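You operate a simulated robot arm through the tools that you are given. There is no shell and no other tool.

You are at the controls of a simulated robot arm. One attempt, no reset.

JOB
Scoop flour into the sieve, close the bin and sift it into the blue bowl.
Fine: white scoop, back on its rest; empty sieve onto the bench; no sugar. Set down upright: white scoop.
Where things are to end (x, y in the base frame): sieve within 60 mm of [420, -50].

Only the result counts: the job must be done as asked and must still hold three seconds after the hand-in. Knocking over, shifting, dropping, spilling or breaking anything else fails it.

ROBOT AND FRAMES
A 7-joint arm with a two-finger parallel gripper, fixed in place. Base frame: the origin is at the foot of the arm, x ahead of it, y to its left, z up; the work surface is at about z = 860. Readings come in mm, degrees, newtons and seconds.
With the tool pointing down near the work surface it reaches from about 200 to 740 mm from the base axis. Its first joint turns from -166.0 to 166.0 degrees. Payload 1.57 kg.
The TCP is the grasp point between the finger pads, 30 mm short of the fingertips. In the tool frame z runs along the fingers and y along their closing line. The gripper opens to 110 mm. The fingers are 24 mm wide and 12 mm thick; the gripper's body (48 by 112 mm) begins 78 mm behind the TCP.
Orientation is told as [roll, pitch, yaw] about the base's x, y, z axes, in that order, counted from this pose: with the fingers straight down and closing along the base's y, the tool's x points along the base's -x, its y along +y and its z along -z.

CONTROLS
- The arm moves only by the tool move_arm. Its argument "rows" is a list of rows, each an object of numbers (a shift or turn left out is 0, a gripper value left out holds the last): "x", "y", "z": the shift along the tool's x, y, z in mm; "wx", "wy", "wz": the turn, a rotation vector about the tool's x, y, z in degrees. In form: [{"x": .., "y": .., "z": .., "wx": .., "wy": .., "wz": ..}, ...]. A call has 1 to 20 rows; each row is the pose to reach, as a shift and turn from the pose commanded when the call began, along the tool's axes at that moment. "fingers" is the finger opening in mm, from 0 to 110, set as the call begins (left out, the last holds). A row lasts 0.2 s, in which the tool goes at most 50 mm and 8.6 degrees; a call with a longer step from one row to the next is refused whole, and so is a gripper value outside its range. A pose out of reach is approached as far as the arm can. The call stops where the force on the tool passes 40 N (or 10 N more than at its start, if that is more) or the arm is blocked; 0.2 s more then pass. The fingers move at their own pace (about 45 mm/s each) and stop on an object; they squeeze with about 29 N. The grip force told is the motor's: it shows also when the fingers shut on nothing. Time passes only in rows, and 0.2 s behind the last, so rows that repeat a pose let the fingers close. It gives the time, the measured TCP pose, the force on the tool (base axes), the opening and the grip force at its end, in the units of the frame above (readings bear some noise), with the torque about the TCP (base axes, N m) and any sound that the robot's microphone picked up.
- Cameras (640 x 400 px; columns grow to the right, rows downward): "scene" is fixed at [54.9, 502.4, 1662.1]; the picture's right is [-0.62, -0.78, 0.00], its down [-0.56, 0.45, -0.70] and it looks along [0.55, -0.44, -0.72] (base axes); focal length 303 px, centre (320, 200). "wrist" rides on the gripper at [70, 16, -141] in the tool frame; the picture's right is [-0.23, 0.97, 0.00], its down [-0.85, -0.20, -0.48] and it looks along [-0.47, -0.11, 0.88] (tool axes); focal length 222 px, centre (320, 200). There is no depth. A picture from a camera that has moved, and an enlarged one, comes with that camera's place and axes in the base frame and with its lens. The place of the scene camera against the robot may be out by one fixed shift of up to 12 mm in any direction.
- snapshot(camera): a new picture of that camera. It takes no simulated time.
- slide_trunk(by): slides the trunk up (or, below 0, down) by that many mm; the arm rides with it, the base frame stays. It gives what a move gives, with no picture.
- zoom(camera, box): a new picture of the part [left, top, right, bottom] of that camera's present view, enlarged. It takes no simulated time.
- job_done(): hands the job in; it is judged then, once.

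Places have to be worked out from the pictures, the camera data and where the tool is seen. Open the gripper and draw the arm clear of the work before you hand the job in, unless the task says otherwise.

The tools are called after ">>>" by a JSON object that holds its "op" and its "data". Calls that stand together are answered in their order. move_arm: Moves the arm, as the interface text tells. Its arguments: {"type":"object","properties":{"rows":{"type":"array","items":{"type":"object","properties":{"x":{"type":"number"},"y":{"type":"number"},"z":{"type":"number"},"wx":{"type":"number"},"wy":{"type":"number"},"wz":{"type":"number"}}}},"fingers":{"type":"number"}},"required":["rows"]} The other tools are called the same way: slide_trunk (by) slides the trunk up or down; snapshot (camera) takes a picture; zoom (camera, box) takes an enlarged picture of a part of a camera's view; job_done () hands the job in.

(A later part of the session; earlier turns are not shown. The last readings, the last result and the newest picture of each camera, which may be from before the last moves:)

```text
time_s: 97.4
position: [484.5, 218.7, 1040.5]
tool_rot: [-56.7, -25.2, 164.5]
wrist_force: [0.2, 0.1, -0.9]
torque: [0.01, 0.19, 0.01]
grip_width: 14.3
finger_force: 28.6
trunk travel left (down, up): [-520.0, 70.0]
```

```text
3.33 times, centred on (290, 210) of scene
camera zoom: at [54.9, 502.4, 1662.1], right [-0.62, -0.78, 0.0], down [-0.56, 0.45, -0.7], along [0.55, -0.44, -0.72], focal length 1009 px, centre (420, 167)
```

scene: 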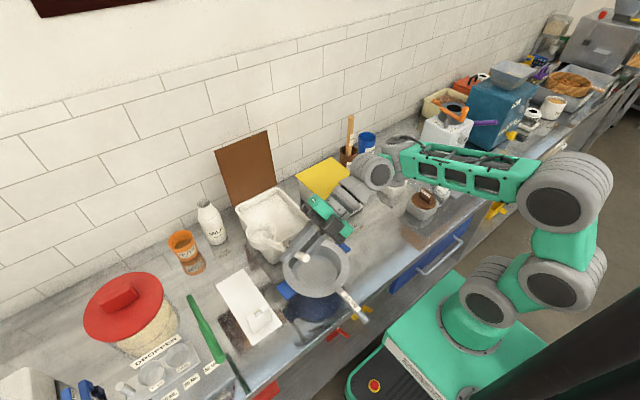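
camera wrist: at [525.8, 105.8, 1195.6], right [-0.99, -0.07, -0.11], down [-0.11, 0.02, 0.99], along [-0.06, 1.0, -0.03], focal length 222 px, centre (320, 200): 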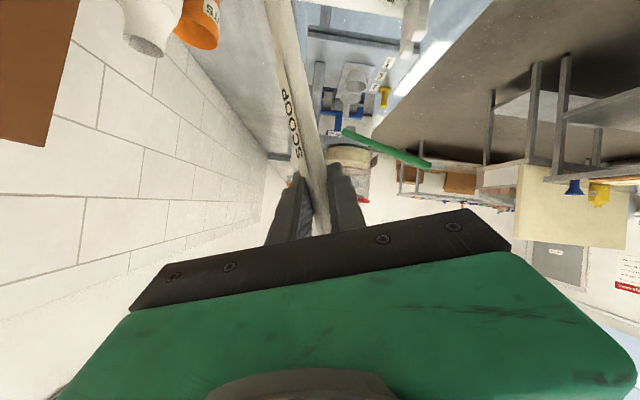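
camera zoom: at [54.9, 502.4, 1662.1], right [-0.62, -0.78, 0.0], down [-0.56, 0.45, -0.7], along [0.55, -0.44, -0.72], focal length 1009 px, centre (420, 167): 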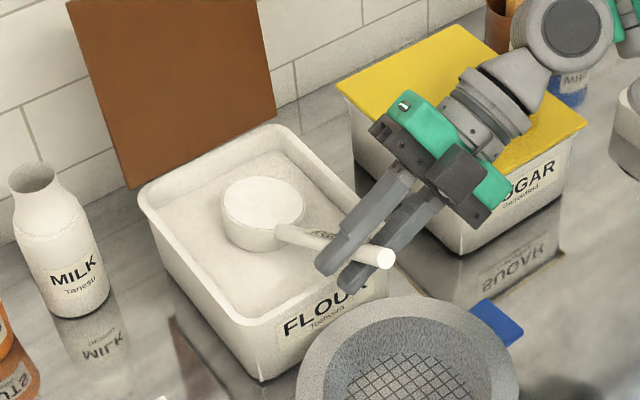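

The scoop is full and level. I lift it gently out of the bin.

>>> {"op": "move_arm", "data": {"rows": [{"x": -4, "y": -7, "z": -4.5}, {"x": -10, "y": -17.5, "z": -11.5}, {"x": -17, "y": -30, "z": -20}, {"x": -24, "y": -42.5, "z": -28}, {"x": -31, "y": -54.5, "z": -36}, {"x": -36, "y": -63.5, "z": -42}, {"x": -36, "y": -63.5, "z": -42}]}}

>>> {"op": "zoom", "data": {"camera": "scene", "box": [220, 150, 360, 270]}}

```text
time_s: 99.0
position: [484.1, 218.7, 1125.3]
tool_rot: [-56.6, -25.2, 164.4]
wrist_force: [0.2, 0.4, -1.6]
torque: [0.0, 0.17, 0.04]
grip_width: 14.2
finger_force: 28.8
trunk travel left (down, up): [-520.0, 70.0]
```

```text
3.33 times, centred on (290, 210) of scene
camera zoom: at [54.9, 502.4, 1662.1], right [-0.62, -0.78, 0.0], down [-0.56, 0.45, -0.7], along [0.55, -0.44, -0.72], focal length 1009 px, centre (420, 167)
```

zoom: 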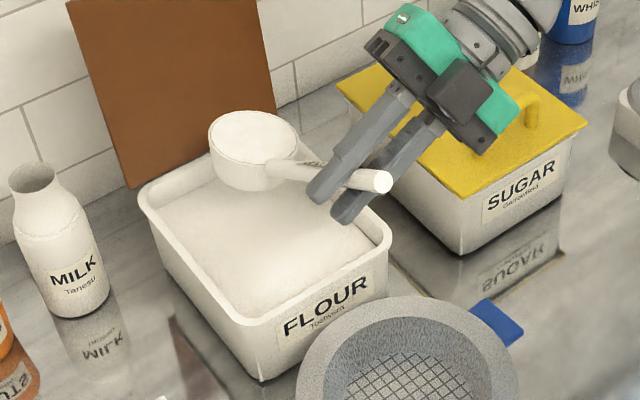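

The scoop is full and held level. I carry it slowly towards the sieve along −x, keeping level.

>>> {"op": "move_arm", "data": {"rows": [{"x": -6, "y": 3.3}, {"x": -18, "y": 10}, {"x": -36, "y": 20}, {"x": -57, "y": 31.5, "z": 1}, {"x": -78, "y": 43, "z": 1}, {"x": -97, "y": 54, "z": 1.5}, {"x": -111, "y": 61.5, "z": 1.7}, {"x": -117, "y": 65, "z": 1.7}, {"x": -117, "y": 65, "z": 1.7}]}}

>>> {"op": "zoom", "data": {"camera": "scene", "box": [220, 150, 420, 300]}}

```text
time_s: 101.0
position: [350.3, 221.0, 1124.3]
tool_rot: [-56.5, -25.3, 164.4]
wrist_force: [0.2, 0.5, -1.6]
torque: [-0.01, 0.18, 0.01]
grip_width: 14.0
finger_force: 28.8
trunk travel left (down, up): [-520.0, 70.0]
```

```text
2.67 times, centred on (320, 225) of scene
camera zoom: at [54.9, 502.4, 1662.1], right [-0.62, -0.78, 0.0], down [-0.56, 0.45, -0.7], along [0.55, -0.44, -0.72], focal length 808 px, centre (320, 133)
```

zoom: 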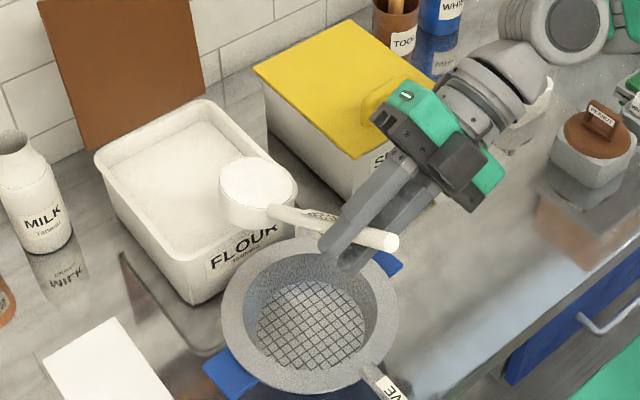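

Nothing has spilled. I continue in short steps towards the sieve.

>>> {"op": "move_arm", "data": {"rows": [{"x": -6, "y": 3.3}, {"x": -17.4, "y": 9.9}, {"x": -29, "y": 16.4}, {"x": -34.8, "y": 19.7}, {"x": -34.8, "y": 19.7}]}}

>>> {"op": "move_arm", "data": {"rows": [{"x": -6, "y": 3.3}, {"x": -17.4, "y": 9.9}, {"x": -23, "y": 13}, {"x": -26, "y": 14.8}, {"x": -26, "y": 14.8}]}}

```text
time_s: 102.2
position: [311.6, 221.1, 1124.6]
tool_rot: [-56.5, -25.3, 164.4]
wrist_force: [0.2, -0.3, -0.4]
torque: [-0.02, 0.19, 0.01]
grip_width: 13.9
finger_force: 29.0
trunk travel left (down, up): [-520.0, 70.0]
```

```text
time_s: 103.4
position: [279.7, 220.1, 1125.4]
tool_rot: [-56.5, -25.1, 164.4]
wrist_force: [-0.7, 0.5, -1.6]
torque: [-0.02, 0.13, 0.01]
grip_width: 14.1
finger_force: 29.3
trunk travel left (down, up): [-520.0, 70.0]
```

Still in reach at x=280. I take another 35 mm.

>>> {"op": "move_arm", "data": {"rows": [{"x": -6, "y": 3.3}, {"x": -14, "y": 8}, {"x": -17.4, "y": 9.9}, {"x": -17.4, "y": 9.9}]}}

>>> {"op": "move_arm", "data": {"rows": [{"x": -5, "y": 2.8}, {"x": -10, "y": 5.7}, {"x": -13, "y": 7.4}, {"x": -13, "y": 7.4}]}}

>>> {"op": "zoom", "data": {"camera": "scene", "box": [220, 170, 420, 320]}}

```text
time_s: 104.4
position: [260.7, 220.8, 1124.6]
tool_rot: [-56.5, -25.3, 164.4]
wrist_force: [-0.8, 0.9, -2.4]
torque: [-0.01, 0.15, -0.01]
grip_width: 14.3
finger_force: 29.2
trunk travel left (down, up): [-520.0, 70.0]
```

```text
time_s: 105.4
position: [247.1, 222.9, 1122.6]
tool_rot: [-56.6, -25.2, 164.2]
wrist_force: [-0.2, -0.6, -1.8]
torque: [0.02, 0.2, -0.01]
grip_width: 14.4
finger_force: 29.0
out of reach, approached as far as the arm can: row 3, 4
trunk travel left (down, up): [-520.0, 70.0]
```

```text
2.67 times, centred on (320, 245) of scene
camera zoom: at [54.9, 502.4, 1662.1], right [-0.62, -0.78, 0.0], down [-0.56, 0.45, -0.7], along [0.55, -0.44, -0.72], focal length 808 px, centre (320, 80)
```

zoom: 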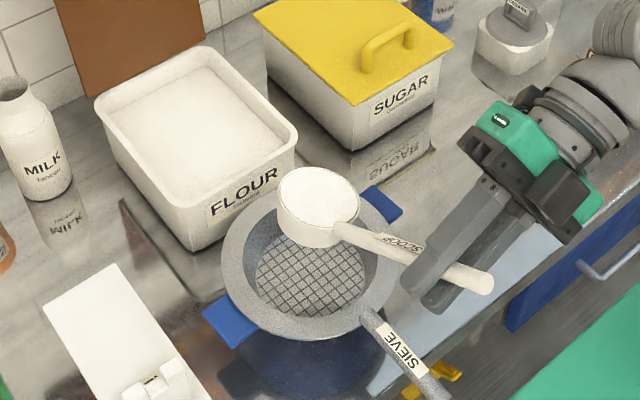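

The bowl is above the sieve at about (405, 218), at the arm's inner limit, with the scoop still full. I raise the trunk 30 mm so the pour arc fits the height window.

>>> {"op": "slide_trunk", "data": {"by": 30}}

>>> {"op": "zoom", "data": {"camera": "scene", "box": [220, 170, 420, 320]}}

```text
time_s: 106.2
position: [247.1, 222.3, 1153.3]
tool_rot: [-56.5, -25.3, 164.4]
wrist_force: [0.2, -0.2, -0.5]
torque: [0.02, 0.16, 0.0]
grip_width: 14.1
finger_force: 29.3
trunk travel left (down, up): [-550.0, 40.0]
```

```text
2.67 times, centred on (320, 245) of scene
camera zoom: at [54.9, 502.4, 1662.1], right [-0.62, -0.78, 0.0], down [-0.56, 0.45, -0.7], along [0.55, -0.44, -0.72], focal length 808 px, centre (320, 80)
```

zoom: 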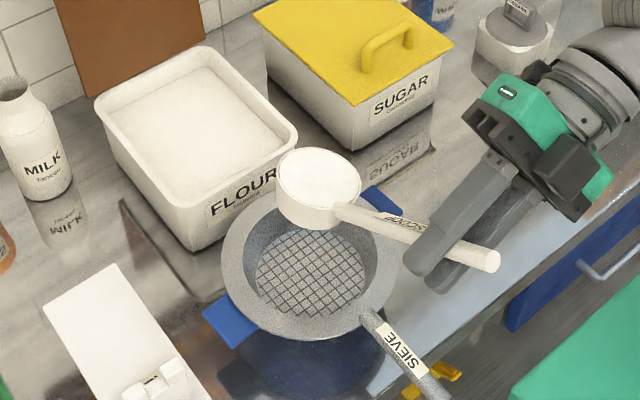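

All good. I start the pour: roll to 30° while keeping the bowl over the sieve.

>>> {"op": "move_arm", "data": {"rows": [{"x": 3.7, "y": -8.8, "z": 6.8, "wz": 6}, {"x": 7.5, "y": -17.7, "z": 13.6, "wz": 12}, {"x": 11.2, "y": -26.5, "z": 20.3, "wz": 18}, {"x": 15, "y": -35.4, "z": 27.1, "wz": 24}, {"x": 18.7, "y": -44.2, "z": 33.9, "wz": 30}, {"x": 18.7, "y": -44.2, "z": 33.9, "wz": 30}]}}

>>> {"op": "zoom", "data": {"camera": "scene", "box": [220, 170, 420, 320]}}

```text
time_s: 107.6
position: [284.8, 266.8, 1162.6]
tool_rot: [-41.4, -48.4, 139.8]
wrist_force: [0.1, -1.2, -1.0]
torque: [0.02, 0.1, -0.05]
grip_width: 14.2
finger_force: 29.3
trunk travel left (down, up): [-550.0, 40.0]
```

```text
2.67 times, centred on (320, 245) of scene
camera zoom: at [54.9, 502.4, 1662.1], right [-0.62, -0.78, 0.0], down [-0.56, 0.45, -0.7], along [0.55, -0.44, -0.72], focal length 808 px, centre (320, 80)
```

zoom: 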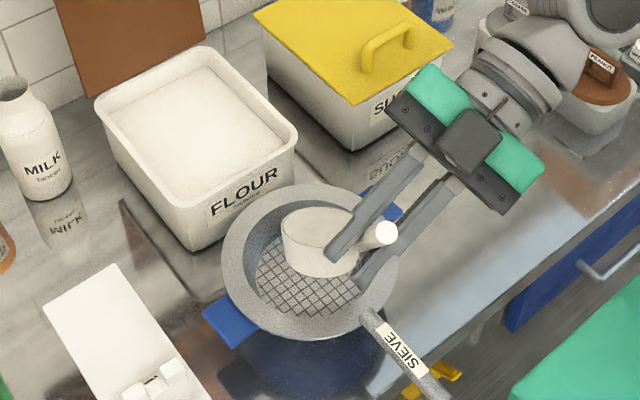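

The bowl is over the mesh with its lip towards the sieve's centre. I continue the roll to 60°.

>>> {"op": "move_arm", "data": {"rows": [{"x": 2.9, "y": -16.6, "z": 1.4, "wz": 6}, {"x": 5.8, "y": -33.2, "z": 2.9, "wz": 12}, {"x": 8.8, "y": -49.9, "z": 4.3, "wz": 18}, {"x": 11.7, "y": -66.5, "z": 5.8, "wz": 24}, {"x": 14.6, "y": -83.1, "z": 7.2, "wz": 30}, {"x": 14.6, "y": -83.1, "z": 7.2, "wz": 30}]}}

>>> {"op": "zoom", "data": {"camera": "scene", "box": [220, 170, 420, 320]}}

```text
time_s: 109.0
position: [363.0, 288.5, 1185.3]
tool_rot: [-0.8, -60.0, 91.0]
wrist_force: [-0.2, -0.1, -1.7]
torque: [0.04, -0.02, 0.02]
grip_width: 13.9
finger_force: 29.1
trunk travel left (down, up): [-550.0, 40.0]
```

```text
2.67 times, centred on (320, 245) of scene
camera zoom: at [54.9, 502.4, 1662.1], right [-0.62, -0.78, 0.0], down [-0.56, 0.45, -0.7], along [0.55, -0.44, -0.72], focal length 808 px, centre (320, 80)
```

zoom: 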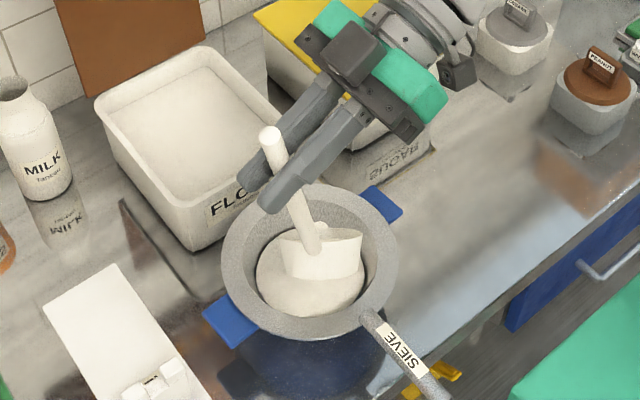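

Flour is now in the sieve and nothing is spilled around it. I continue the roll to 90° to empty the scoop fully.

>>> {"op": "move_arm", "data": {"rows": [{"x": 3.2, "y": -19.8, "wz": 6}, {"x": 6.4, "y": -39.6, "wz": 12}, {"x": 9.6, "y": -59.3, "wz": 18}, {"x": 12.8, "y": -79.1, "wz": 24}, {"x": 16, "y": -98.9, "z": 0.7, "wz": 30}, {"x": 16, "y": -98.9, "z": 0.7, "wz": 30}]}}

>>> {"op": "zoom", "data": {"camera": "scene", "box": [220, 170, 420, 320]}}

>>> {"op": "snapshot", "data": {"camera": "wrist"}}

```text
time_s: 110.4
position: [463.1, 282.5, 1169.6]
tool_rot: [40.5, -49.0, 41.5]
wrist_force: [-0.3, 0.3, -0.6]
torque: [0.0, -0.04, 0.0]
grip_width: 14.3
finger_force: 28.7
trunk travel left (down, up): [-550.0, 40.0]
```

```text
2.67 times, centred on (320, 245) of scene
camera zoom: at [54.9, 502.4, 1662.1], right [-0.62, -0.78, 0.0], down [-0.56, 0.45, -0.7], along [0.55, -0.44, -0.72], focal length 808 px, centre (320, 80)
```

zoom: 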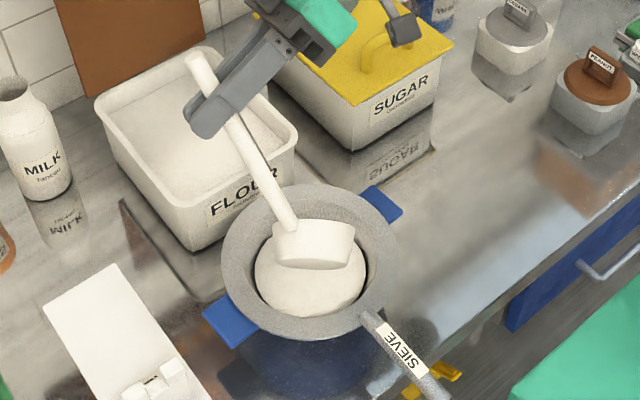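

```text
taken
camera wrist: at [414.9, 132.5, 1196.2], right [-0.74, 0.34, 0.59], down [0.6, -0.09, 0.8], along [0.32, 0.94, -0.13], focal length 222 px, centre (320, 200)
```

wrist: 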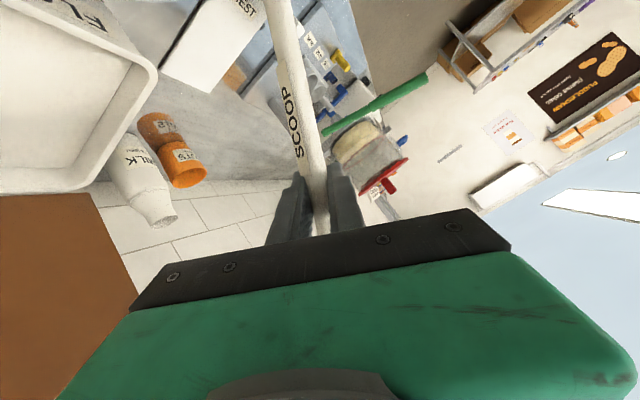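

The scoop is nearly empty at about 75° tilt. I continue to 120° to empty it completely.

>>> {"op": "move_arm", "data": {"rows": [{"x": 1.9, "y": -18.8, "z": -1, "wz": 6}, {"x": 3.8, "y": -37.6, "z": -1.9, "wz": 12}, {"x": 5.8, "y": -56.4, "z": -2.9, "wz": 18}, {"x": 7.7, "y": -75.2, "z": -3.8, "wz": 24}, {"x": 9.6, "y": -94, "z": -4.8, "wz": 30}, {"x": 9.6, "y": -94, "z": -4.8, "wz": 30}]}}

>>> {"op": "zoom", "data": {"camera": "scene", "box": [220, 170, 420, 320]}}

```text
time_s: 111.8
position: [540.2, 248.6, 1124.8]
tool_rot: [56.2, -26.1, 16.4]
wrist_force: [-0.1, 0.0, 0.0]
torque: [0.03, -0.05, -0.01]
grip_width: 14.1
finger_force: 28.5
trunk travel left (down, up): [-550.0, 40.0]
```

```text
2.67 times, centred on (320, 245) of scene
camera zoom: at [54.9, 502.4, 1662.1], right [-0.62, -0.78, 0.0], down [-0.56, 0.45, -0.7], along [0.55, -0.44, -0.72], focal length 808 px, centre (320, 80)
```

zoom: 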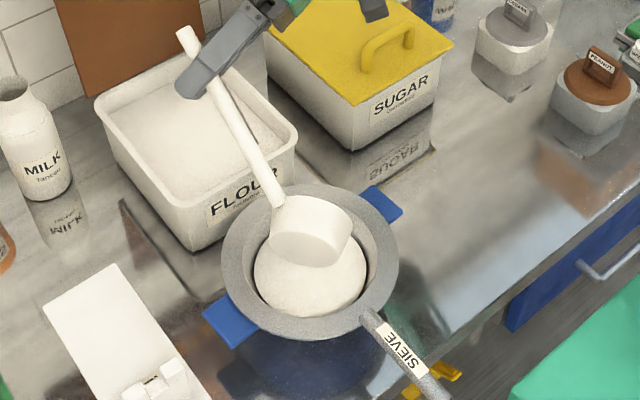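

Tilt is about 97° and the torque matches an empty scoop. I take the last 25° to shed any residue.

>>> {"op": "move_arm", "data": {"rows": [{"x": 0.7, "y": -14.3, "z": -2.5, "wz": 6}, {"x": 1.4, "y": -28.5, "z": -5, "wz": 12}, {"x": 2.2, "y": -42.8, "z": -7.5, "wz": 18}, {"x": 2.9, "y": -57, "z": -10, "wz": 24}, {"x": 2.9, "y": -57, "z": -10, "wz": 24}, {"x": 2.9, "y": -57, "z": -10, "wz": 24}]}}

>>> {"op": "zoom", "data": {"camera": "scene", "box": [220, 170, 420, 320]}}

```text
time_s: 113.2
position: [567.4, 215.9, 1087.5]
tool_rot: [59.9, -5.6, 3.3]
wrist_force: [-0.6, -0.3, -0.3]
torque: [-0.02, -0.09, 0.01]
grip_width: 14.2
finger_force: 28.7
trunk travel left (down, up): [-550.0, 40.0]
```

```text
2.67 times, centred on (320, 245) of scene
camera zoom: at [54.9, 502.4, 1662.1], right [-0.62, -0.78, 0.0], down [-0.56, 0.45, -0.7], along [0.55, -0.44, -0.72], focal length 808 px, centre (320, 80)
```

zoom: 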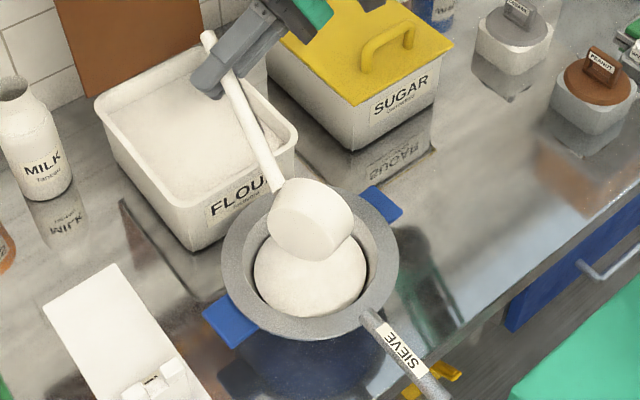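

The scoop is empty and all the flour lies in the sieve. I roll it back up, staying above everything.

>>> {"op": "move_arm", "data": {"rows": [{"x": 5.3, "y": 12.8, "z": 2.5, "wz": -6}, {"x": 10.7, "y": 25.6, "z": 5, "wz": -12}, {"x": 16, "y": 38.5, "z": 7.6, "wz": -18}, {"x": 21.4, "y": 51.3, "z": 10.1, "wz": -24}, {"x": 21.4, "y": 51.3, "z": 10.1, "wz": -24}]}}

>>> {"op": "move_arm", "data": {"rows": [{"x": 5.6, "y": 12.6, "z": -1.6, "wz": -7.5}, {"x": 11.2, "y": 25.2, "z": -3.2, "wz": -15}, {"x": 16.9, "y": 37.9, "z": -4.8, "wz": -22.5}, {"x": 22.5, "y": 50.5, "z": -6.4, "wz": -30}, {"x": 28, "y": 63, "z": -8, "wz": -37.5}, {"x": 33.8, "y": 75.7, "z": -9.6, "wz": -45}, {"x": 39.4, "y": 88.4, "z": -11.2, "wz": -52.5}, {"x": 45, "y": 101, "z": -12.8, "wz": -60}, {"x": 45, "y": 101, "z": -12.8, "wz": -60}]}}

```text
time_s: 114.4
position: [539.3, 249.3, 1123.9]
tool_rot: [56.1, -26.3, 16.6]
wrist_force: [0.5, -0.3, -1.1]
torque: [-0.02, -0.05, 0.02]
grip_width: 14.1
finger_force: 28.7
trunk travel left (down, up): [-550.0, 40.0]
```

```text
time_s: 116.4
position: [449.1, 269.5, 1186.2]
tool_rot: [-1.0, -59.9, 91.3]
wrist_force: [-0.8, 0.8, -0.4]
torque: [0.03, -0.02, -0.01]
grip_width: 14.1
finger_force: 29.2
trunk travel left (down, up): [-550.0, 40.0]
```

Now I roll the rest of the way to level while moving towards the rest.

>>> {"op": "move_arm", "data": {"rows": [{"x": 0, "y": 6.2, "z": 4.3, "wz": -7.5}, {"x": 0, "y": 12.5, "z": 8.6, "wz": -15}, {"x": 0, "y": 18.8, "z": 13, "wz": -22.5}, {"x": 0, "y": 25, "z": 17.3, "wz": -30}, {"x": 0, "y": 31, "z": 21.6, "wz": -37.5}, {"x": -0.5, "y": 37.5, "z": 26, "wz": -45}, {"x": -0.6, "y": 43.8, "z": 30.2, "wz": -52.5}, {"x": -0.7, "y": 50, "z": 34.5, "wz": -60}, {"x": -0.7, "y": 50, "z": 34.5, "wz": -60}]}}

>>> {"op": "zoom", "data": {"camera": "scene", "box": [200, 170, 420, 340]}}

>>> {"op": "snapshot", "data": {"camera": "wrist"}}

```text
time_s: 118.4
position: [399.3, 300.9, 1167.9]
tool_rot: [-56.4, -25.2, 164.4]
wrist_force: [0.0, 0.3, -0.4]
torque: [-0.01, 0.08, 0.03]
grip_width: 14.0
finger_force: 28.8
trunk travel left (down, up): [-550.0, 40.0]
```

```text
2.35 times, centred on (310, 255) of scene
camera zoom: at [54.9, 502.4, 1662.1], right [-0.62, -0.78, 0.0], down [-0.56, 0.45, -0.7], along [0.55, -0.44, -0.72], focal length 713 px, centre (344, 71)
```

zoom: 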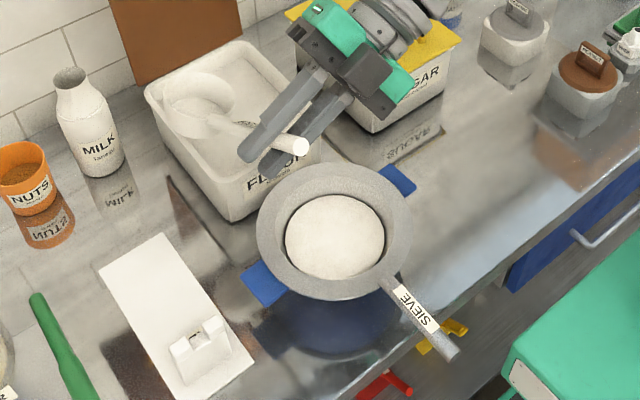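

```text
taken
camera wrist: at [452.5, 153.1, 1198.0], right [-0.68, -0.37, -0.64], down [-0.65, -0.12, 0.75], along [-0.35, 0.92, -0.16], focal length 222 px, centre (320, 200)
```

wrist: 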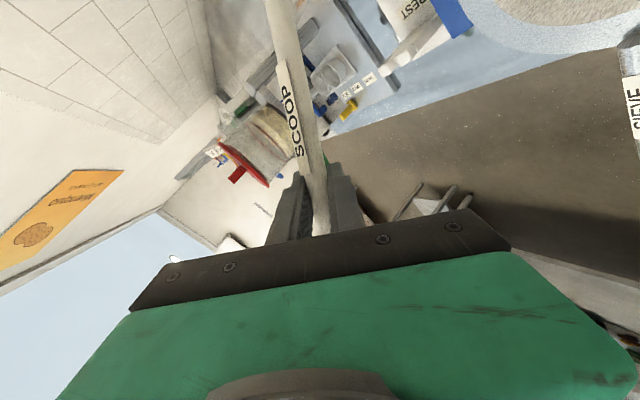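

Flour sits neatly in the sieve and the scoop is empty. The label looks turned a little compared with before, so I check whether the scoop has twisted in the grip.

>>> {"op": "zoom", "data": {"camera": "scene", "box": [230, 180, 330, 250]}}

>>> {"op": "zoom", "data": {"camera": "wrist", "box": [220, 0, 420, 240]}}

```text
5.71 times, centred on (280, 215) of scene
camera zoom: at [54.9, 502.4, 1662.1], right [-0.62, -0.78, 0.0], down [-0.56, 0.45, -0.7], along [0.55, -0.44, -0.72], focal length 1730 px, centre (549, 114)
```

zoom: 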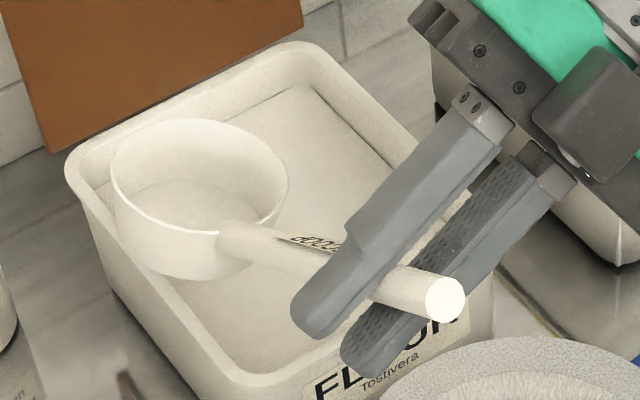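

```text
1.67 times, centred on (320, 120) of wrist
camera zoom: at [452.5, 153.1, 1198.0], right [-0.68, -0.37, -0.64], down [-0.65, -0.12, 0.75], along [-0.35, 0.92, -0.16], focal length 370 px, centre (320, 333)
```

zoom: 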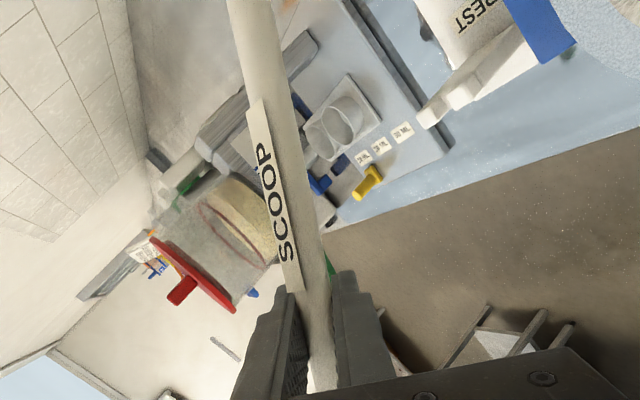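

The scoop seems slightly twisted about its handle. I move it above the rest, the same spot as just after lifting, so I can compare the pictures directly.

>>> {"op": "move_arm", "data": {"rows": [{"x": -15.4, "y": -4.8, "z": 20.4}, {"x": -30.8, "y": -9.7, "z": 40.9}, {"x": -46.2, "y": -14.5, "z": 61.3}, {"x": -61.6, "y": -19.4, "z": 81.8}, {"x": -77, "y": -24.2, "z": 102.2}, {"x": -77, "y": -24.2, "z": 102.2}]}}

>>> {"op": "slide_trunk", "data": {"by": -90}}

```text
time_s: 119.8
position: [343.4, 417.8, 1168.1]
tool_rot: [-56.4, -25.2, 164.2]
wrist_force: [-0.1, 0.0, -0.3]
torque: [0.0, 0.08, 0.02]
grip_width: 14.1
finger_force: 28.8
trunk travel left (down, up): [-550.0, 40.0]
```

```text
time_s: 121.0
position: [343.7, 416.9, 1079.2]
tool_rot: [-56.5, -25.1, 164.4]
wrist_force: [-0.1, -0.7, -1.9]
torque: [0.01, 0.09, 0.03]
grip_width: 13.8
finger_force: 28.6
trunk travel left (down, up): [-460.0, 130.0]
```

I lower to z≈1034, exactly where the post-lift picture was taken.

>>> {"op": "move_arm", "data": {"rows": [{"x": 9.3, "y": 16.5, "z": 12}, {"x": 18.7, "y": 33, "z": 24.2}, {"x": 18.7, "y": 33, "z": 24.2}]}}

>>> {"op": "zoom", "data": {"camera": "scene", "box": [200, 220, 380, 350]}}

>>> {"op": "snapshot", "data": {"camera": "wrist"}}

```text
time_s: 121.8
position: [344.6, 418.9, 1033.2]
tool_rot: [-56.5, -25.3, 164.3]
wrist_force: [0.5, -0.8, -1.3]
torque: [-0.01, 0.1, 0.02]
grip_width: 14.3
finger_force: 29.0
trunk travel left (down, up): [-460.0, 130.0]
```

```text
3.08 times, centred on (290, 285) of scene
camera zoom: at [54.9, 502.4, 1662.1], right [-0.62, -0.78, 0.0], down [-0.56, 0.45, -0.7], along [0.55, -0.44, -0.72], focal length 932 px, centre (412, -62)
```

zoom: 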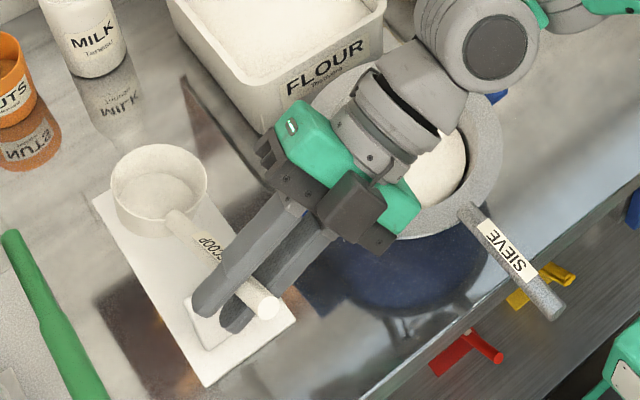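

```text
taken
camera wrist: at [396.8, 272.7, 1062.5], right [-0.68, -0.37, -0.64], down [-0.65, -0.12, 0.75], along [-0.35, 0.92, -0.16], focal length 222 px, centre (320, 200)
```

wrist: 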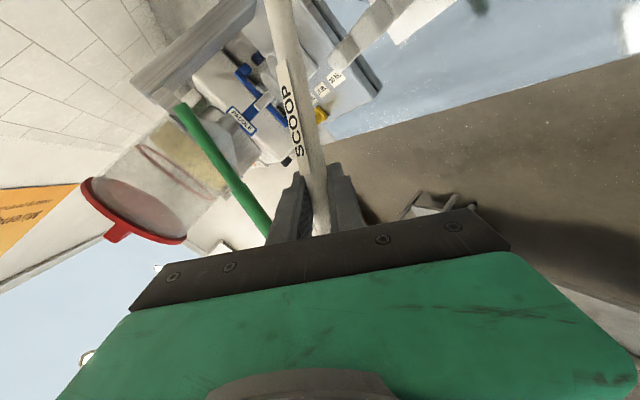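

Compared with the post-lift picture, the bowl is shifted about 7 mm and the label is turned, so there is some twist. I zoom in on the bowl to judge its level.

>>> {"op": "zoom", "data": {"camera": "scene", "box": [220, 255, 300, 315]}}

```text
6.67 times, centred on (260, 285) of scene
camera zoom: at [54.9, 502.4, 1662.1], right [-0.62, -0.78, 0.0], down [-0.56, 0.45, -0.7], along [0.55, -0.44, -0.72], focal length 2019 px, centre (720, -367)
```

zoom: 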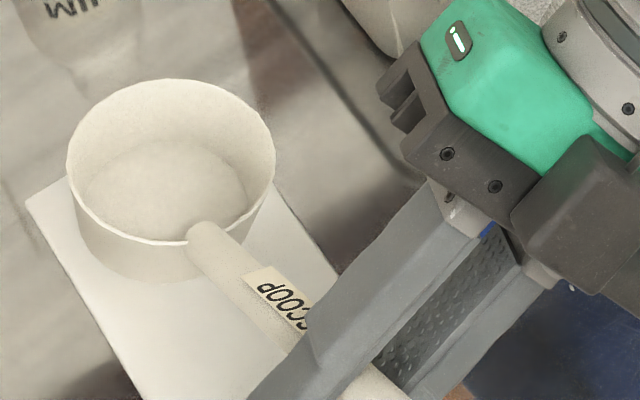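

The rim appears tilted about 12° towards −y, a twist about the handle. I rotate the tool by −12° about the handle axis to level the bowl before setting it down.

>>> {"op": "move_arm", "data": {"rows": [{"wx": -3.8, "wz": -1.1}, {"wx": -7.7, "wz": -2.2}, {"wx": -11.5, "wz": -3.3}, {"wx": -11.5, "wz": -3.3}]}}

>>> {"op": "zoom", "data": {"camera": "scene", "box": [220, 255, 300, 315]}}

```text
time_s: 122.8
position: [344.0, 419.1, 1033.2]
tool_rot: [-45.9, -22.7, 166.6]
wrist_force: [-0.8, -0.7, -0.4]
torque: [0.01, 0.08, -0.03]
grip_width: 14.2
finger_force: 28.9
trunk travel left (down, up): [-460.0, 130.0]
```

```text
6.67 times, centred on (260, 285) of scene
camera zoom: at [54.9, 502.4, 1662.1], right [-0.62, -0.78, 0.0], down [-0.56, 0.45, -0.7], along [0.55, -0.44, -0.72], focal length 2019 px, centre (720, -367)
```

zoom: 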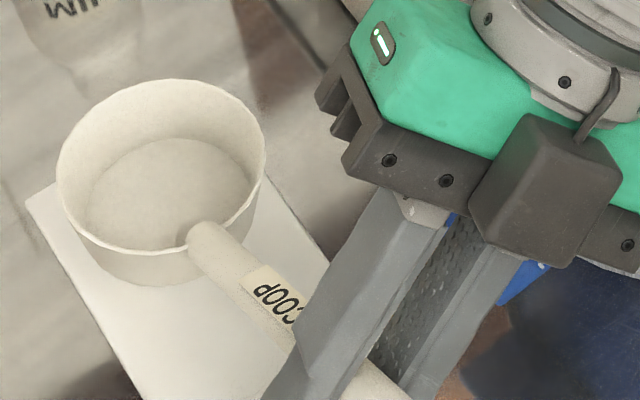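

Now the rim looks level and the bowl is centred over the plate. I lower 38 mm first.

>>> {"op": "move_arm", "data": {"rows": [{"x": 5, "y": 8.6, "z": 8.3}, {"x": 10, "y": 17.2, "z": 16.7}, {"x": 14.7, "y": 25.2, "z": 24.4}, {"x": 14.7, "y": 25.2, "z": 24.4}]}}

>>> {"op": "zoom", "data": {"camera": "scene", "box": [210, 260, 310, 350]}}

```text
time_s: 123.8
position: [343.6, 420.0, 996.2]
tool_rot: [-45.9, -22.7, 166.7]
wrist_force: [0.2, 0.2, -0.4]
torque: [-0.01, 0.12, 0.01]
grip_width: 14.0
finger_force: 29.2
trunk travel left (down, up): [-460.0, 130.0]
```

```text
4.44 times, centred on (260, 305) of scene
camera zoom: at [54.9, 502.4, 1662.1], right [-0.62, -0.78, 0.0], down [-0.56, 0.45, -0.7], along [0.55, -0.44, -0.72], focal length 1346 px, centre (587, -267)
```

zoom: 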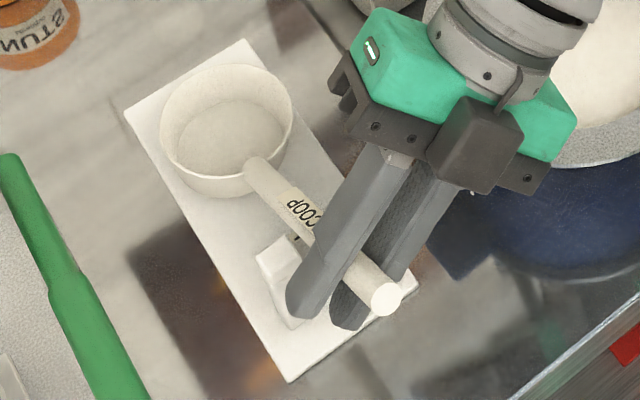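

Aligned with the cradle, 11 mm to go. I lower slowly in 3 mm steps.

>>> {"op": "move_arm", "data": {"rows": [{"x": 1.2, "y": 2, "z": 1.9}, {"x": 2.3, "y": 4, "z": 3.9}, {"x": 3.5, "y": 6, "z": 5.8}, {"x": 3.5, "y": 6, "z": 5.8}]}}

>>> {"op": "move_arm", "data": {"rows": [{"x": 0.6, "y": 1, "z": 1}, {"x": 1.1, "y": 1.9, "z": 1.9}, {"x": 1.1, "y": 1.9, "z": 1.9}]}}

>>> {"op": "zoom", "data": {"camera": "scene", "box": [210, 260, 310, 350]}}

```text
time_s: 124.8
position: [342.9, 419.7, 987.5]
tool_rot: [-45.9, -22.7, 166.6]
wrist_force: [0.0, 0.1, -0.7]
torque: [0.03, 0.1, -0.04]
grip_width: 14.1
finger_force: 29.1
trunk travel left (down, up): [-460.0, 130.0]
```

```text
time_s: 125.6
position: [343.6, 419.4, 982.7]
tool_rot: [-46.0, -22.7, 166.6]
wrist_force: [-0.4, 0.5, -1.3]
torque: [0.01, 0.05, -0.05]
grip_width: 13.8
finger_force: 29.1
trunk travel left (down, up): [-460.0, 130.0]
```

```text
4.44 times, centred on (260, 305) of scene
camera zoom: at [54.9, 502.4, 1662.1], right [-0.62, -0.78, 0.0], down [-0.56, 0.45, -0.7], along [0.55, -0.44, -0.72], focal length 1346 px, centre (587, -267)
```

zoom: 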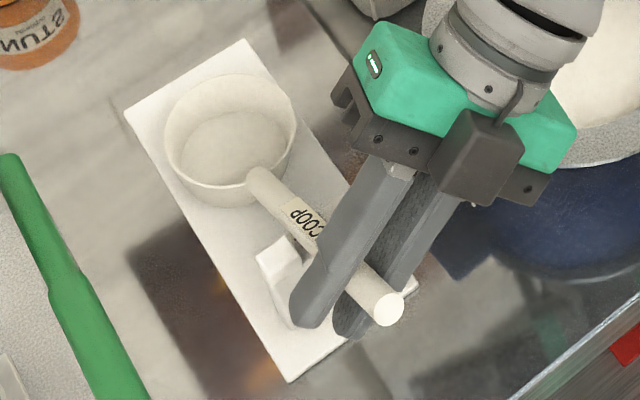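

The torque has started to drop, so the bowl is near contact. I take another 3 mm.

>>> {"op": "move_arm", "data": {"rows": [{"x": 0.6, "y": 1, "z": 1}, {"x": 1.1, "y": 1.9, "z": 1.9}, {"x": 1.1, "y": 1.9, "z": 1.9}]}}

```text
time_s: 126.4
position: [343.4, 420.3, 980.9]
tool_rot: [-46.0, -22.7, 166.7]
wrist_force: [-0.2, -0.4, -0.8]
torque: [-0.02, 0.1, -0.01]
grip_width: 13.9
finger_force: 28.8
trunk travel left (down, up): [-460.0, 130.0]
```

There is no clear contact yet, so I continue down in small steps.

>>> {"op": "move_arm", "data": {"rows": [{"x": 0.6, "y": 1, "z": 1}, {"x": 1.1, "y": 1.9, "z": 1.9}, {"x": 1.1, "y": 1.9, "z": 1.9}]}}

>>> {"op": "zoom", "data": {"camera": "scene", "box": [210, 260, 310, 350]}}

>>> {"op": "snapshot", "data": {"camera": "wrist"}}

```text
time_s: 127.2
position: [342.9, 419.2, 979.0]
tool_rot: [-45.9, -22.6, 166.8]
wrist_force: [0.3, -0.4, 5.8]
torque: [-0.21, -0.6, -0.14]
grip_width: 14.0
finger_force: 29.0
trunk travel left (down, up): [-460.0, 130.0]
```

```text
4.44 times, centred on (260, 305) of scene
camera zoom: at [54.9, 502.4, 1662.1], right [-0.62, -0.78, 0.0], down [-0.56, 0.45, -0.7], along [0.55, -0.44, -0.72], focal length 1346 px, centre (587, -267)
```

zoom: 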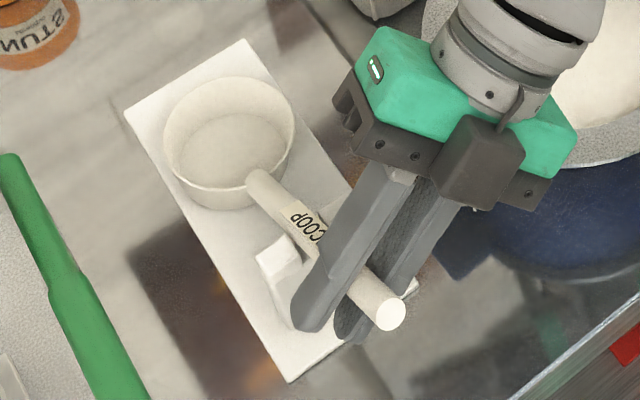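

```text
taken
camera wrist: at [412.5, 287.0, 1032.6], right [-0.62, -0.55, -0.56], down [-0.64, -0.06, 0.77], along [-0.45, 0.83, -0.31], focal length 222 px, centre (320, 200)
```

wrist: 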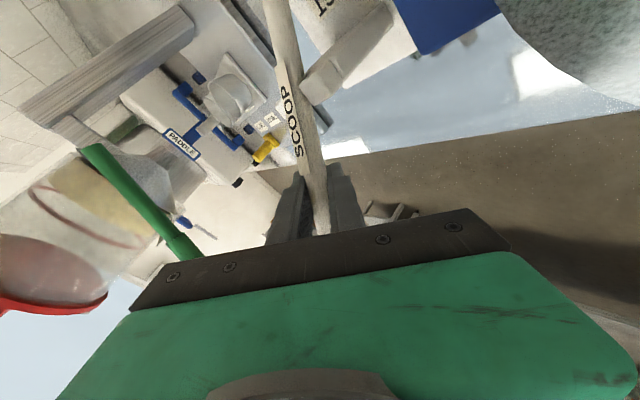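

Contact at 5.8 N: the bowl is on the plate. I open the gripper.

>>> {"op": "move_arm", "data": {"rows": [{}, {}, {}, {}], "fingers": 50}}

>>> {"op": "zoom", "data": {"camera": "scene", "box": [210, 260, 310, 350]}}

>>> {"op": "snapshot", "data": {"camera": "wrist"}}

```text
time_s: 128.2
position: [343.4, 419.1, 978.3]
tool_rot: [-45.9, -22.7, 166.6]
wrist_force: [-0.5, 0.3, -0.7]
torque: [0.04, -0.02, -0.01]
grip_width: 50.0
finger_force: 0.1
trunk travel left (down, up): [-460.0, 130.0]
```

```text
4.44 times, centred on (260, 305) of scene
camera zoom: at [54.9, 502.4, 1662.1], right [-0.62, -0.78, 0.0], down [-0.56, 0.45, -0.7], along [0.55, -0.44, -0.72], focal length 1346 px, centre (587, -267)
```

zoom: 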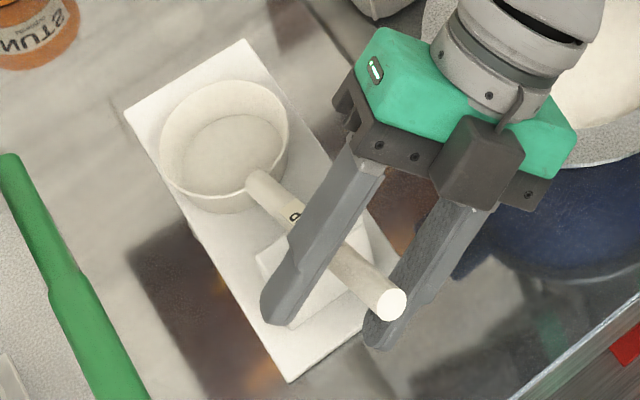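

```text
taken
camera wrist: at [412.6, 287.1, 1031.8], right [-0.62, -0.55, -0.56], down [-0.64, -0.06, 0.77], along [-0.45, 0.83, -0.31], focal length 222 px, centre (320, 200)
```

wrist: 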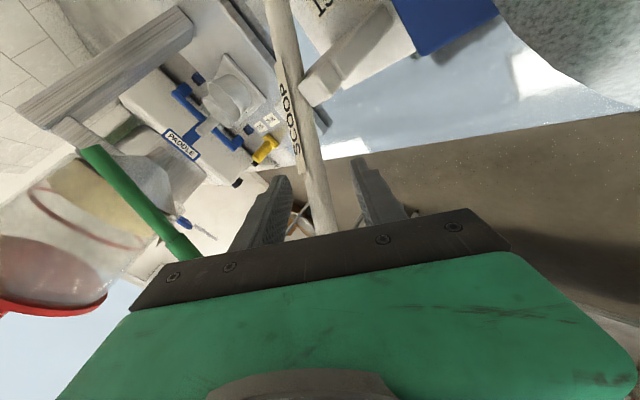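

The scoop sits upright in its rest. I back away along the tool axis.

>>> {"op": "move_arm", "data": {"rows": [{"z": -20}, {"z": -45}, {"z": -75}, {"z": -110}, {"z": -140}, {"z": -140}]}}

>>> {"op": "zoom", "data": {"camera": "scene", "box": [200, 240, 380, 350]}}

>>> {"op": "snapshot", "data": {"camera": "wrist"}}

```text
time_s: 129.6
position: [357.2, 312.5, 1068.6]
tool_rot: [-45.9, -22.6, 166.6]
wrist_force: [0.1, 0.4, -0.3]
torque: [0.03, 0.02, 0.01]
grip_width: 50.2
finger_force: 0.1
trunk travel left (down, up): [-460.0, 130.0]
```

```text
3.56 times, centred on (290, 295) of scene
camera zoom: at [54.9, 502.4, 1662.1], right [-0.62, -0.78, 0.0], down [-0.56, 0.45, -0.7], along [0.55, -0.44, -0.72], focal length 1077 px, centre (427, -138)
```

zoom: 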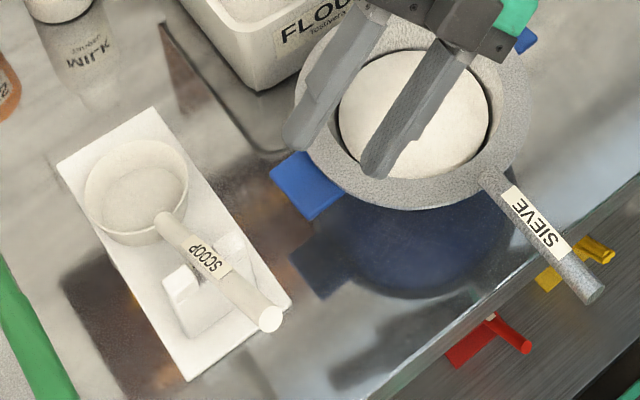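

```text
taken
camera wrist: at [426.1, 180.1, 1122.1], right [-0.62, -0.55, -0.56], down [-0.64, -0.06, 0.77], along [-0.45, 0.83, -0.31], focal length 222 px, centre (320, 200)
```

wrist: 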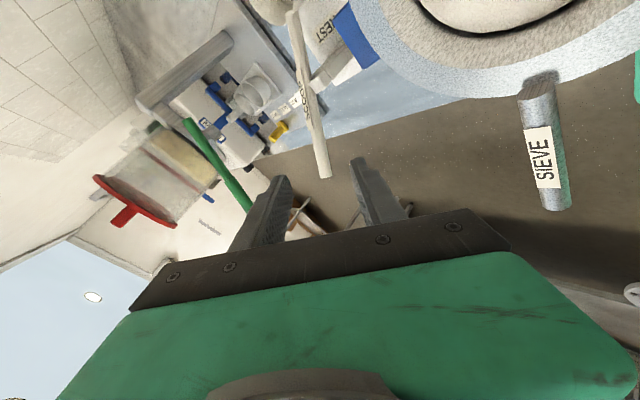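

The scoop is safely back on its rest. Next is the lid: I plan to straddle its top edge from above with the open gripper, fingers along x, and pull it forward. First I rise and turn to tool-down in short steps.

>>> {"op": "move_arm", "data": {"rows": [{"x": 6.7, "y": -15.6, "z": -31}, {"x": 13.4, "y": -31.3, "z": -62}, {"x": 20, "y": -47, "z": -93}, {"x": 26.9, "y": -62.6, "z": -124.4}, {"x": 26.9, "y": -62.6, "z": -124.4}]}}

>>> {"op": "move_arm", "data": {"rows": [{"wx": -2.3, "wy": 4.7, "wz": 6.2}, {"wx": -4.7, "wy": 9.5, "wz": 12.5}, {"wx": -7, "wy": 14.2, "wz": 18.7}, {"wx": -9.4, "wy": 19, "wz": 25}, {"wx": -11.7, "wy": 23.7, "wz": 31.2}, {"wx": -11.7, "wy": 23.7, "wz": 31.2}]}}

```text
time_s: 130.8
position: [411.4, 256.6, 1154.4]
tool_rot: [-45.9, -22.7, 166.6]
wrist_force: [1.2, -0.4, -0.5]
torque: [0.0, 0.02, -0.01]
grip_width: 49.9
finger_force: 0.1
out of reach, approached as far as the arm can: row 4, 5
trunk travel left (down, up): [-460.0, 130.0]
```

```text
time_s: 132.2
position: [411.6, 256.5, 1153.9]
tool_rot: [-18.2, -18.9, 124.7]
wrist_force: [-0.4, -0.8, 0.2]
torque: [-0.01, 0.03, 0.04]
grip_width: 50.0
finger_force: 0.0
trunk travel left (down, up): [-460.0, 130.0]
```

Good. I finish the rotation to tool-down with the fingers along x.

>>> {"op": "move_arm", "data": {"rows": [{"wx": -2.3, "wy": 4.7, "wz": 6.2}, {"wx": -4.7, "wy": 9.5, "wz": 12.5}, {"wx": -7, "wy": 14.2, "wz": 18.7}, {"wx": -9.4, "wy": 19, "wz": 25}, {"wx": -11.7, "wy": 23.7, "wz": 31.2}, {"wx": -11.7, "wy": 23.7, "wz": 31.2}]}}

>>> {"op": "snapshot", "data": {"camera": "wrist"}}

>>> {"op": "snapshot", "data": {"camera": "scene"}}

```text
time_s: 133.6
position: [411.7, 255.7, 1152.3]
tool_rot: [-0.1, 0.1, 89.9]
wrist_force: [-0.5, 0.1, -0.2]
torque: [-0.04, 0.02, -0.01]
grip_width: 50.2
finger_force: 0.1
trunk travel left (down, up): [-460.0, 130.0]
```

```text
taken
camera wrist: at [395.8, 186.8, 1295.5], right [-0.97, 0.23, 0.0], down [0.2, 0.86, 0.48], along [0.11, 0.46, -0.88], focal length 222 px, centre (320, 200)
```

wrist: 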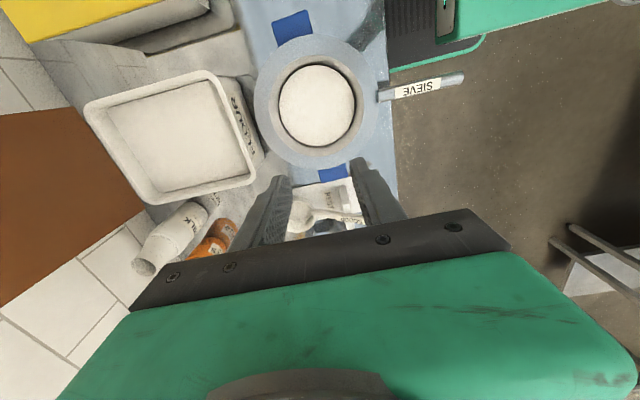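

```text
taken
```

scene: 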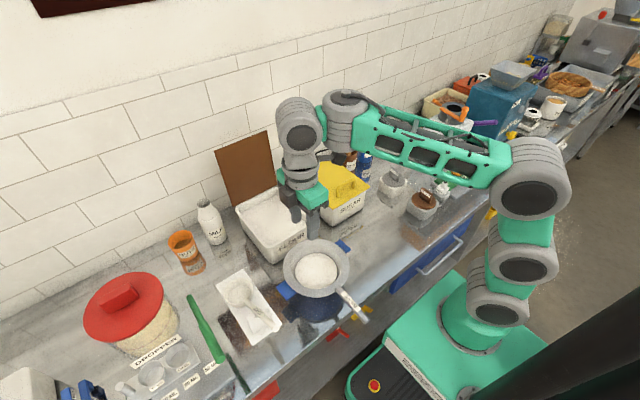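

Tool-down with the fingers along x is reached. The lid's hinge is at about x=724 and its top edge near (763, 147–309, 1160). I move towards it at z≈1215 with the gripper fully open.

>>> {"op": "move_arm", "data": {"rows": [{"x": 14, "y": -31, "z": -10.5}, {"x": 29, "y": -63, "z": -21}, {"x": 43, "y": -94, "z": -31.5}, {"x": 57, "y": -125, "z": -42}, {"x": 72, "y": -157, "z": -52.5}, {"x": 86, "y": -188, "z": -63}, {"x": 86, "y": -188, "z": -63}], "fingers": 110}}

>>> {"op": "snapshot", "data": {"camera": "wrist"}}

>>> {"op": "snapshot", "data": {"camera": "scene"}}

```text
time_s: 135.2
position: [587.9, 174.3, 1211.5]
tool_rot: [0.0, 0.0, 90.0]
wrist_force: [0.0, 0.3, 0.1]
torque: [0.01, 0.04, -0.01]
grip_width: 110.1
finger_force: 0.0
out of reach, approached as far as the arm can: row 6, 7
trunk travel left (down, up): [-460.0, 130.0]
```

```text
taken
camera wrist: at [572.7, 104.6, 1353.8], right [-0.97, 0.23, 0.0], down [0.2, 0.85, 0.48], along [0.11, 0.47, -0.88], focal length 222 px, centre (320, 200)
```

wrist: 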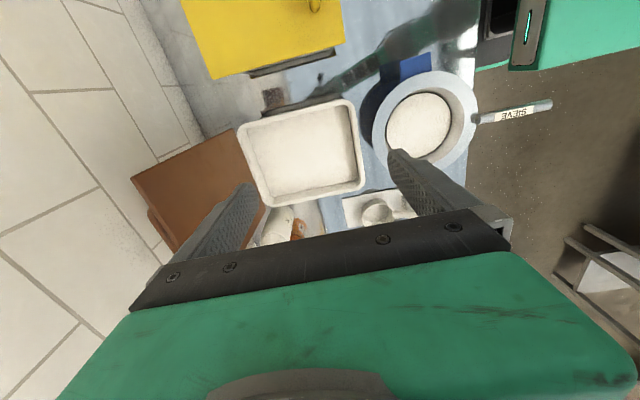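

```text
taken
```

scene: 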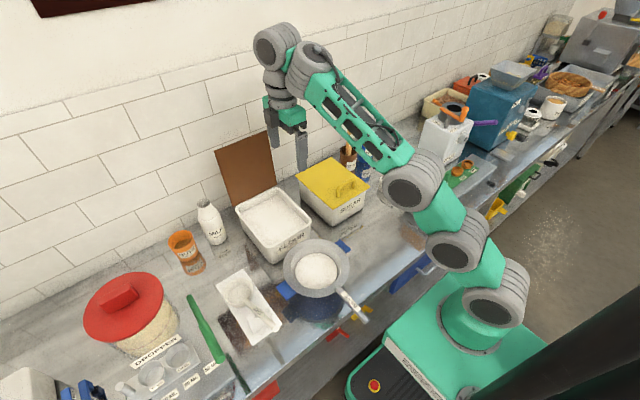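

Reach is limited at this trunk height. The wall is at about x=840, giving roughly 70 mm behind the lid top, with its handle behind the middle. I raise the trunk by 120 mm to gain reach at this level.

>>> {"op": "slide_trunk", "data": {"by": 120}}

>>> {"op": "move_arm", "data": {"rows": [{"y": -10, "z": 30}, {"y": -20, "z": 60}, {"y": -30, "z": 90}, {"y": -30, "z": 90}]}}

>>> {"op": "move_arm", "data": {"rows": [{"y": -20}, {"y": -40}, {"y": -60}, {"y": -60}]}}

```text
time_s: 136.7
position: [588.6, 175.1, 1331.5]
tool_rot: [0.0, 0.0, 90.0]
wrist_force: [-0.9, 1.3, -0.4]
torque: [0.02, -0.01, 0.0]
grip_width: 110.0
finger_force: 0.1
trunk travel left (down, up): [-580.0, 10.0]
```

```text
time_s: 137.7
position: [618.8, 175.4, 1242.4]
tool_rot: [-0.1, 0.1, 90.0]
wrist_force: [0.5, -0.5, 0.1]
torque: [0.02, 0.02, 0.0]
grip_width: 110.1
finger_force: 0.0
trunk travel left (down, up): [-580.0, 10.0]
```

```text
time_s: 138.7
position: [654.3, 167.9, 1235.0]
tool_rot: [-0.2, 0.0, 89.9]
wrist_force: [0.3, -0.7, 0.9]
torque: [-0.02, 0.0, 0.02]
grip_width: 110.0
finger_force: 0.2
out of reach, approached as far as the arm can: row 2, 3, 4
trunk travel left (down, up): [-580.0, 10.0]
```

Tool-down reach ends at x≈654 here. Tilting the tool outwards gains reach, so I back off slightly and tilt 30° towards the wall.

>>> {"op": "move_arm", "data": {"rows": [{"y": 10, "wx": 7.5}, {"y": 15, "wx": 15}, {"y": 15, "wx": 15}]}}

>>> {"op": "move_arm", "data": {"rows": [{"wx": 7.5}, {"wx": 15}, {"wx": 15}]}}

>>> {"op": "snapshot", "data": {"camera": "scene"}}

>>> {"op": "snapshot", "data": {"camera": "wrist"}}

```text
time_s: 139.5
position: [639.8, 168.8, 1235.4]
tool_rot: [-15.2, -0.1, 89.9]
wrist_force: [0.8, 0.5, -0.7]
torque: [0.01, 0.04, 0.02]
grip_width: 110.0
finger_force: 0.1
out of reach, approached as far as the arm can: row 1, 2
trunk travel left (down, up): [-580.0, 10.0]
```

```text
time_s: 140.3
position: [686.3, 185.2, 1273.4]
tool_rot: [-30.2, 0.0, 90.0]
wrist_force: [-0.4, -0.1, 0.0]
torque: [0.0, -0.01, -0.01]
grip_width: 109.8
finger_force: 0.0
out of reach, approached as far as the arm can: row 1, 2, 3
trunk travel left (down, up): [-580.0, 10.0]
```

```text
taken
```

scene: 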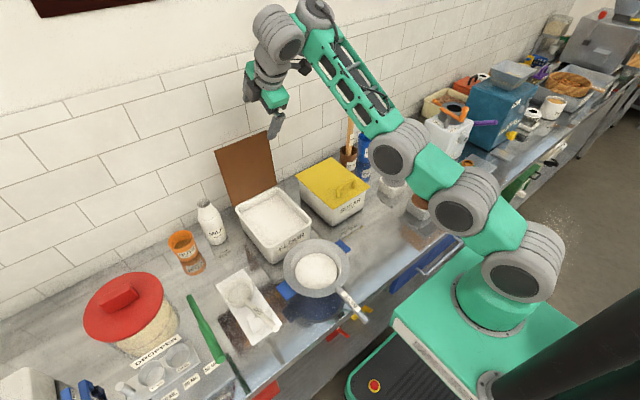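

```text
taken
camera wrist: at [600.7, 115.8, 1388.2], right [-0.84, 0.23, -0.49], down [-0.07, 0.86, 0.51], along [0.54, 0.47, -0.7], focal length 222 px, centre (320, 200)
```

wrist: 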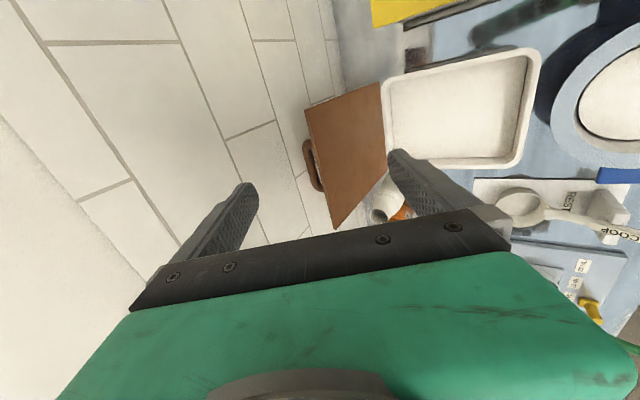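

Now the lid's top edge lies between the two fingers in view, with its handle behind at y≈185–265. I go for y≈160, beside the handle: first down and over to (708, 160, 1213).

>>> {"op": "move_arm", "data": {"rows": [{"x": 8.3, "y": 3.6, "z": 21}, {"x": 16.7, "y": 7.3, "z": 42}, {"x": 25, "y": 10.9, "z": 63}, {"x": 25, "y": 10.9, "z": 63}]}}

>>> {"op": "snapshot", "data": {"camera": "wrist"}}

```text
time_s: 141.3
position: [710.8, 161.7, 1214.3]
tool_rot: [-29.9, 0.0, 90.0]
wrist_force: [0.4, -0.1, 0.8]
torque: [0.01, -0.01, -0.02]
grip_width: 110.1
finger_force: 0.1
out of reach, approached as far as the arm can: row 1, 2, 3, 4
trunk travel left (down, up): [-580.0, 10.0]
```

```text
taken
camera wrist: at [627.8, 92.5, 1329.5], right [-0.84, 0.23, -0.48], down [-0.07, 0.86, 0.51], along [0.53, 0.47, -0.71], focal length 222 px, centre (320, 200)
```

wrist: 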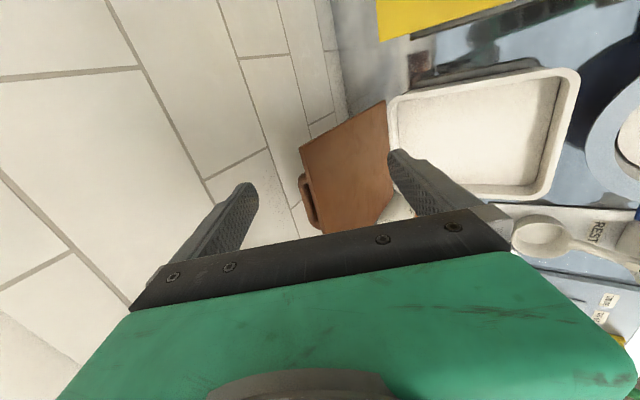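

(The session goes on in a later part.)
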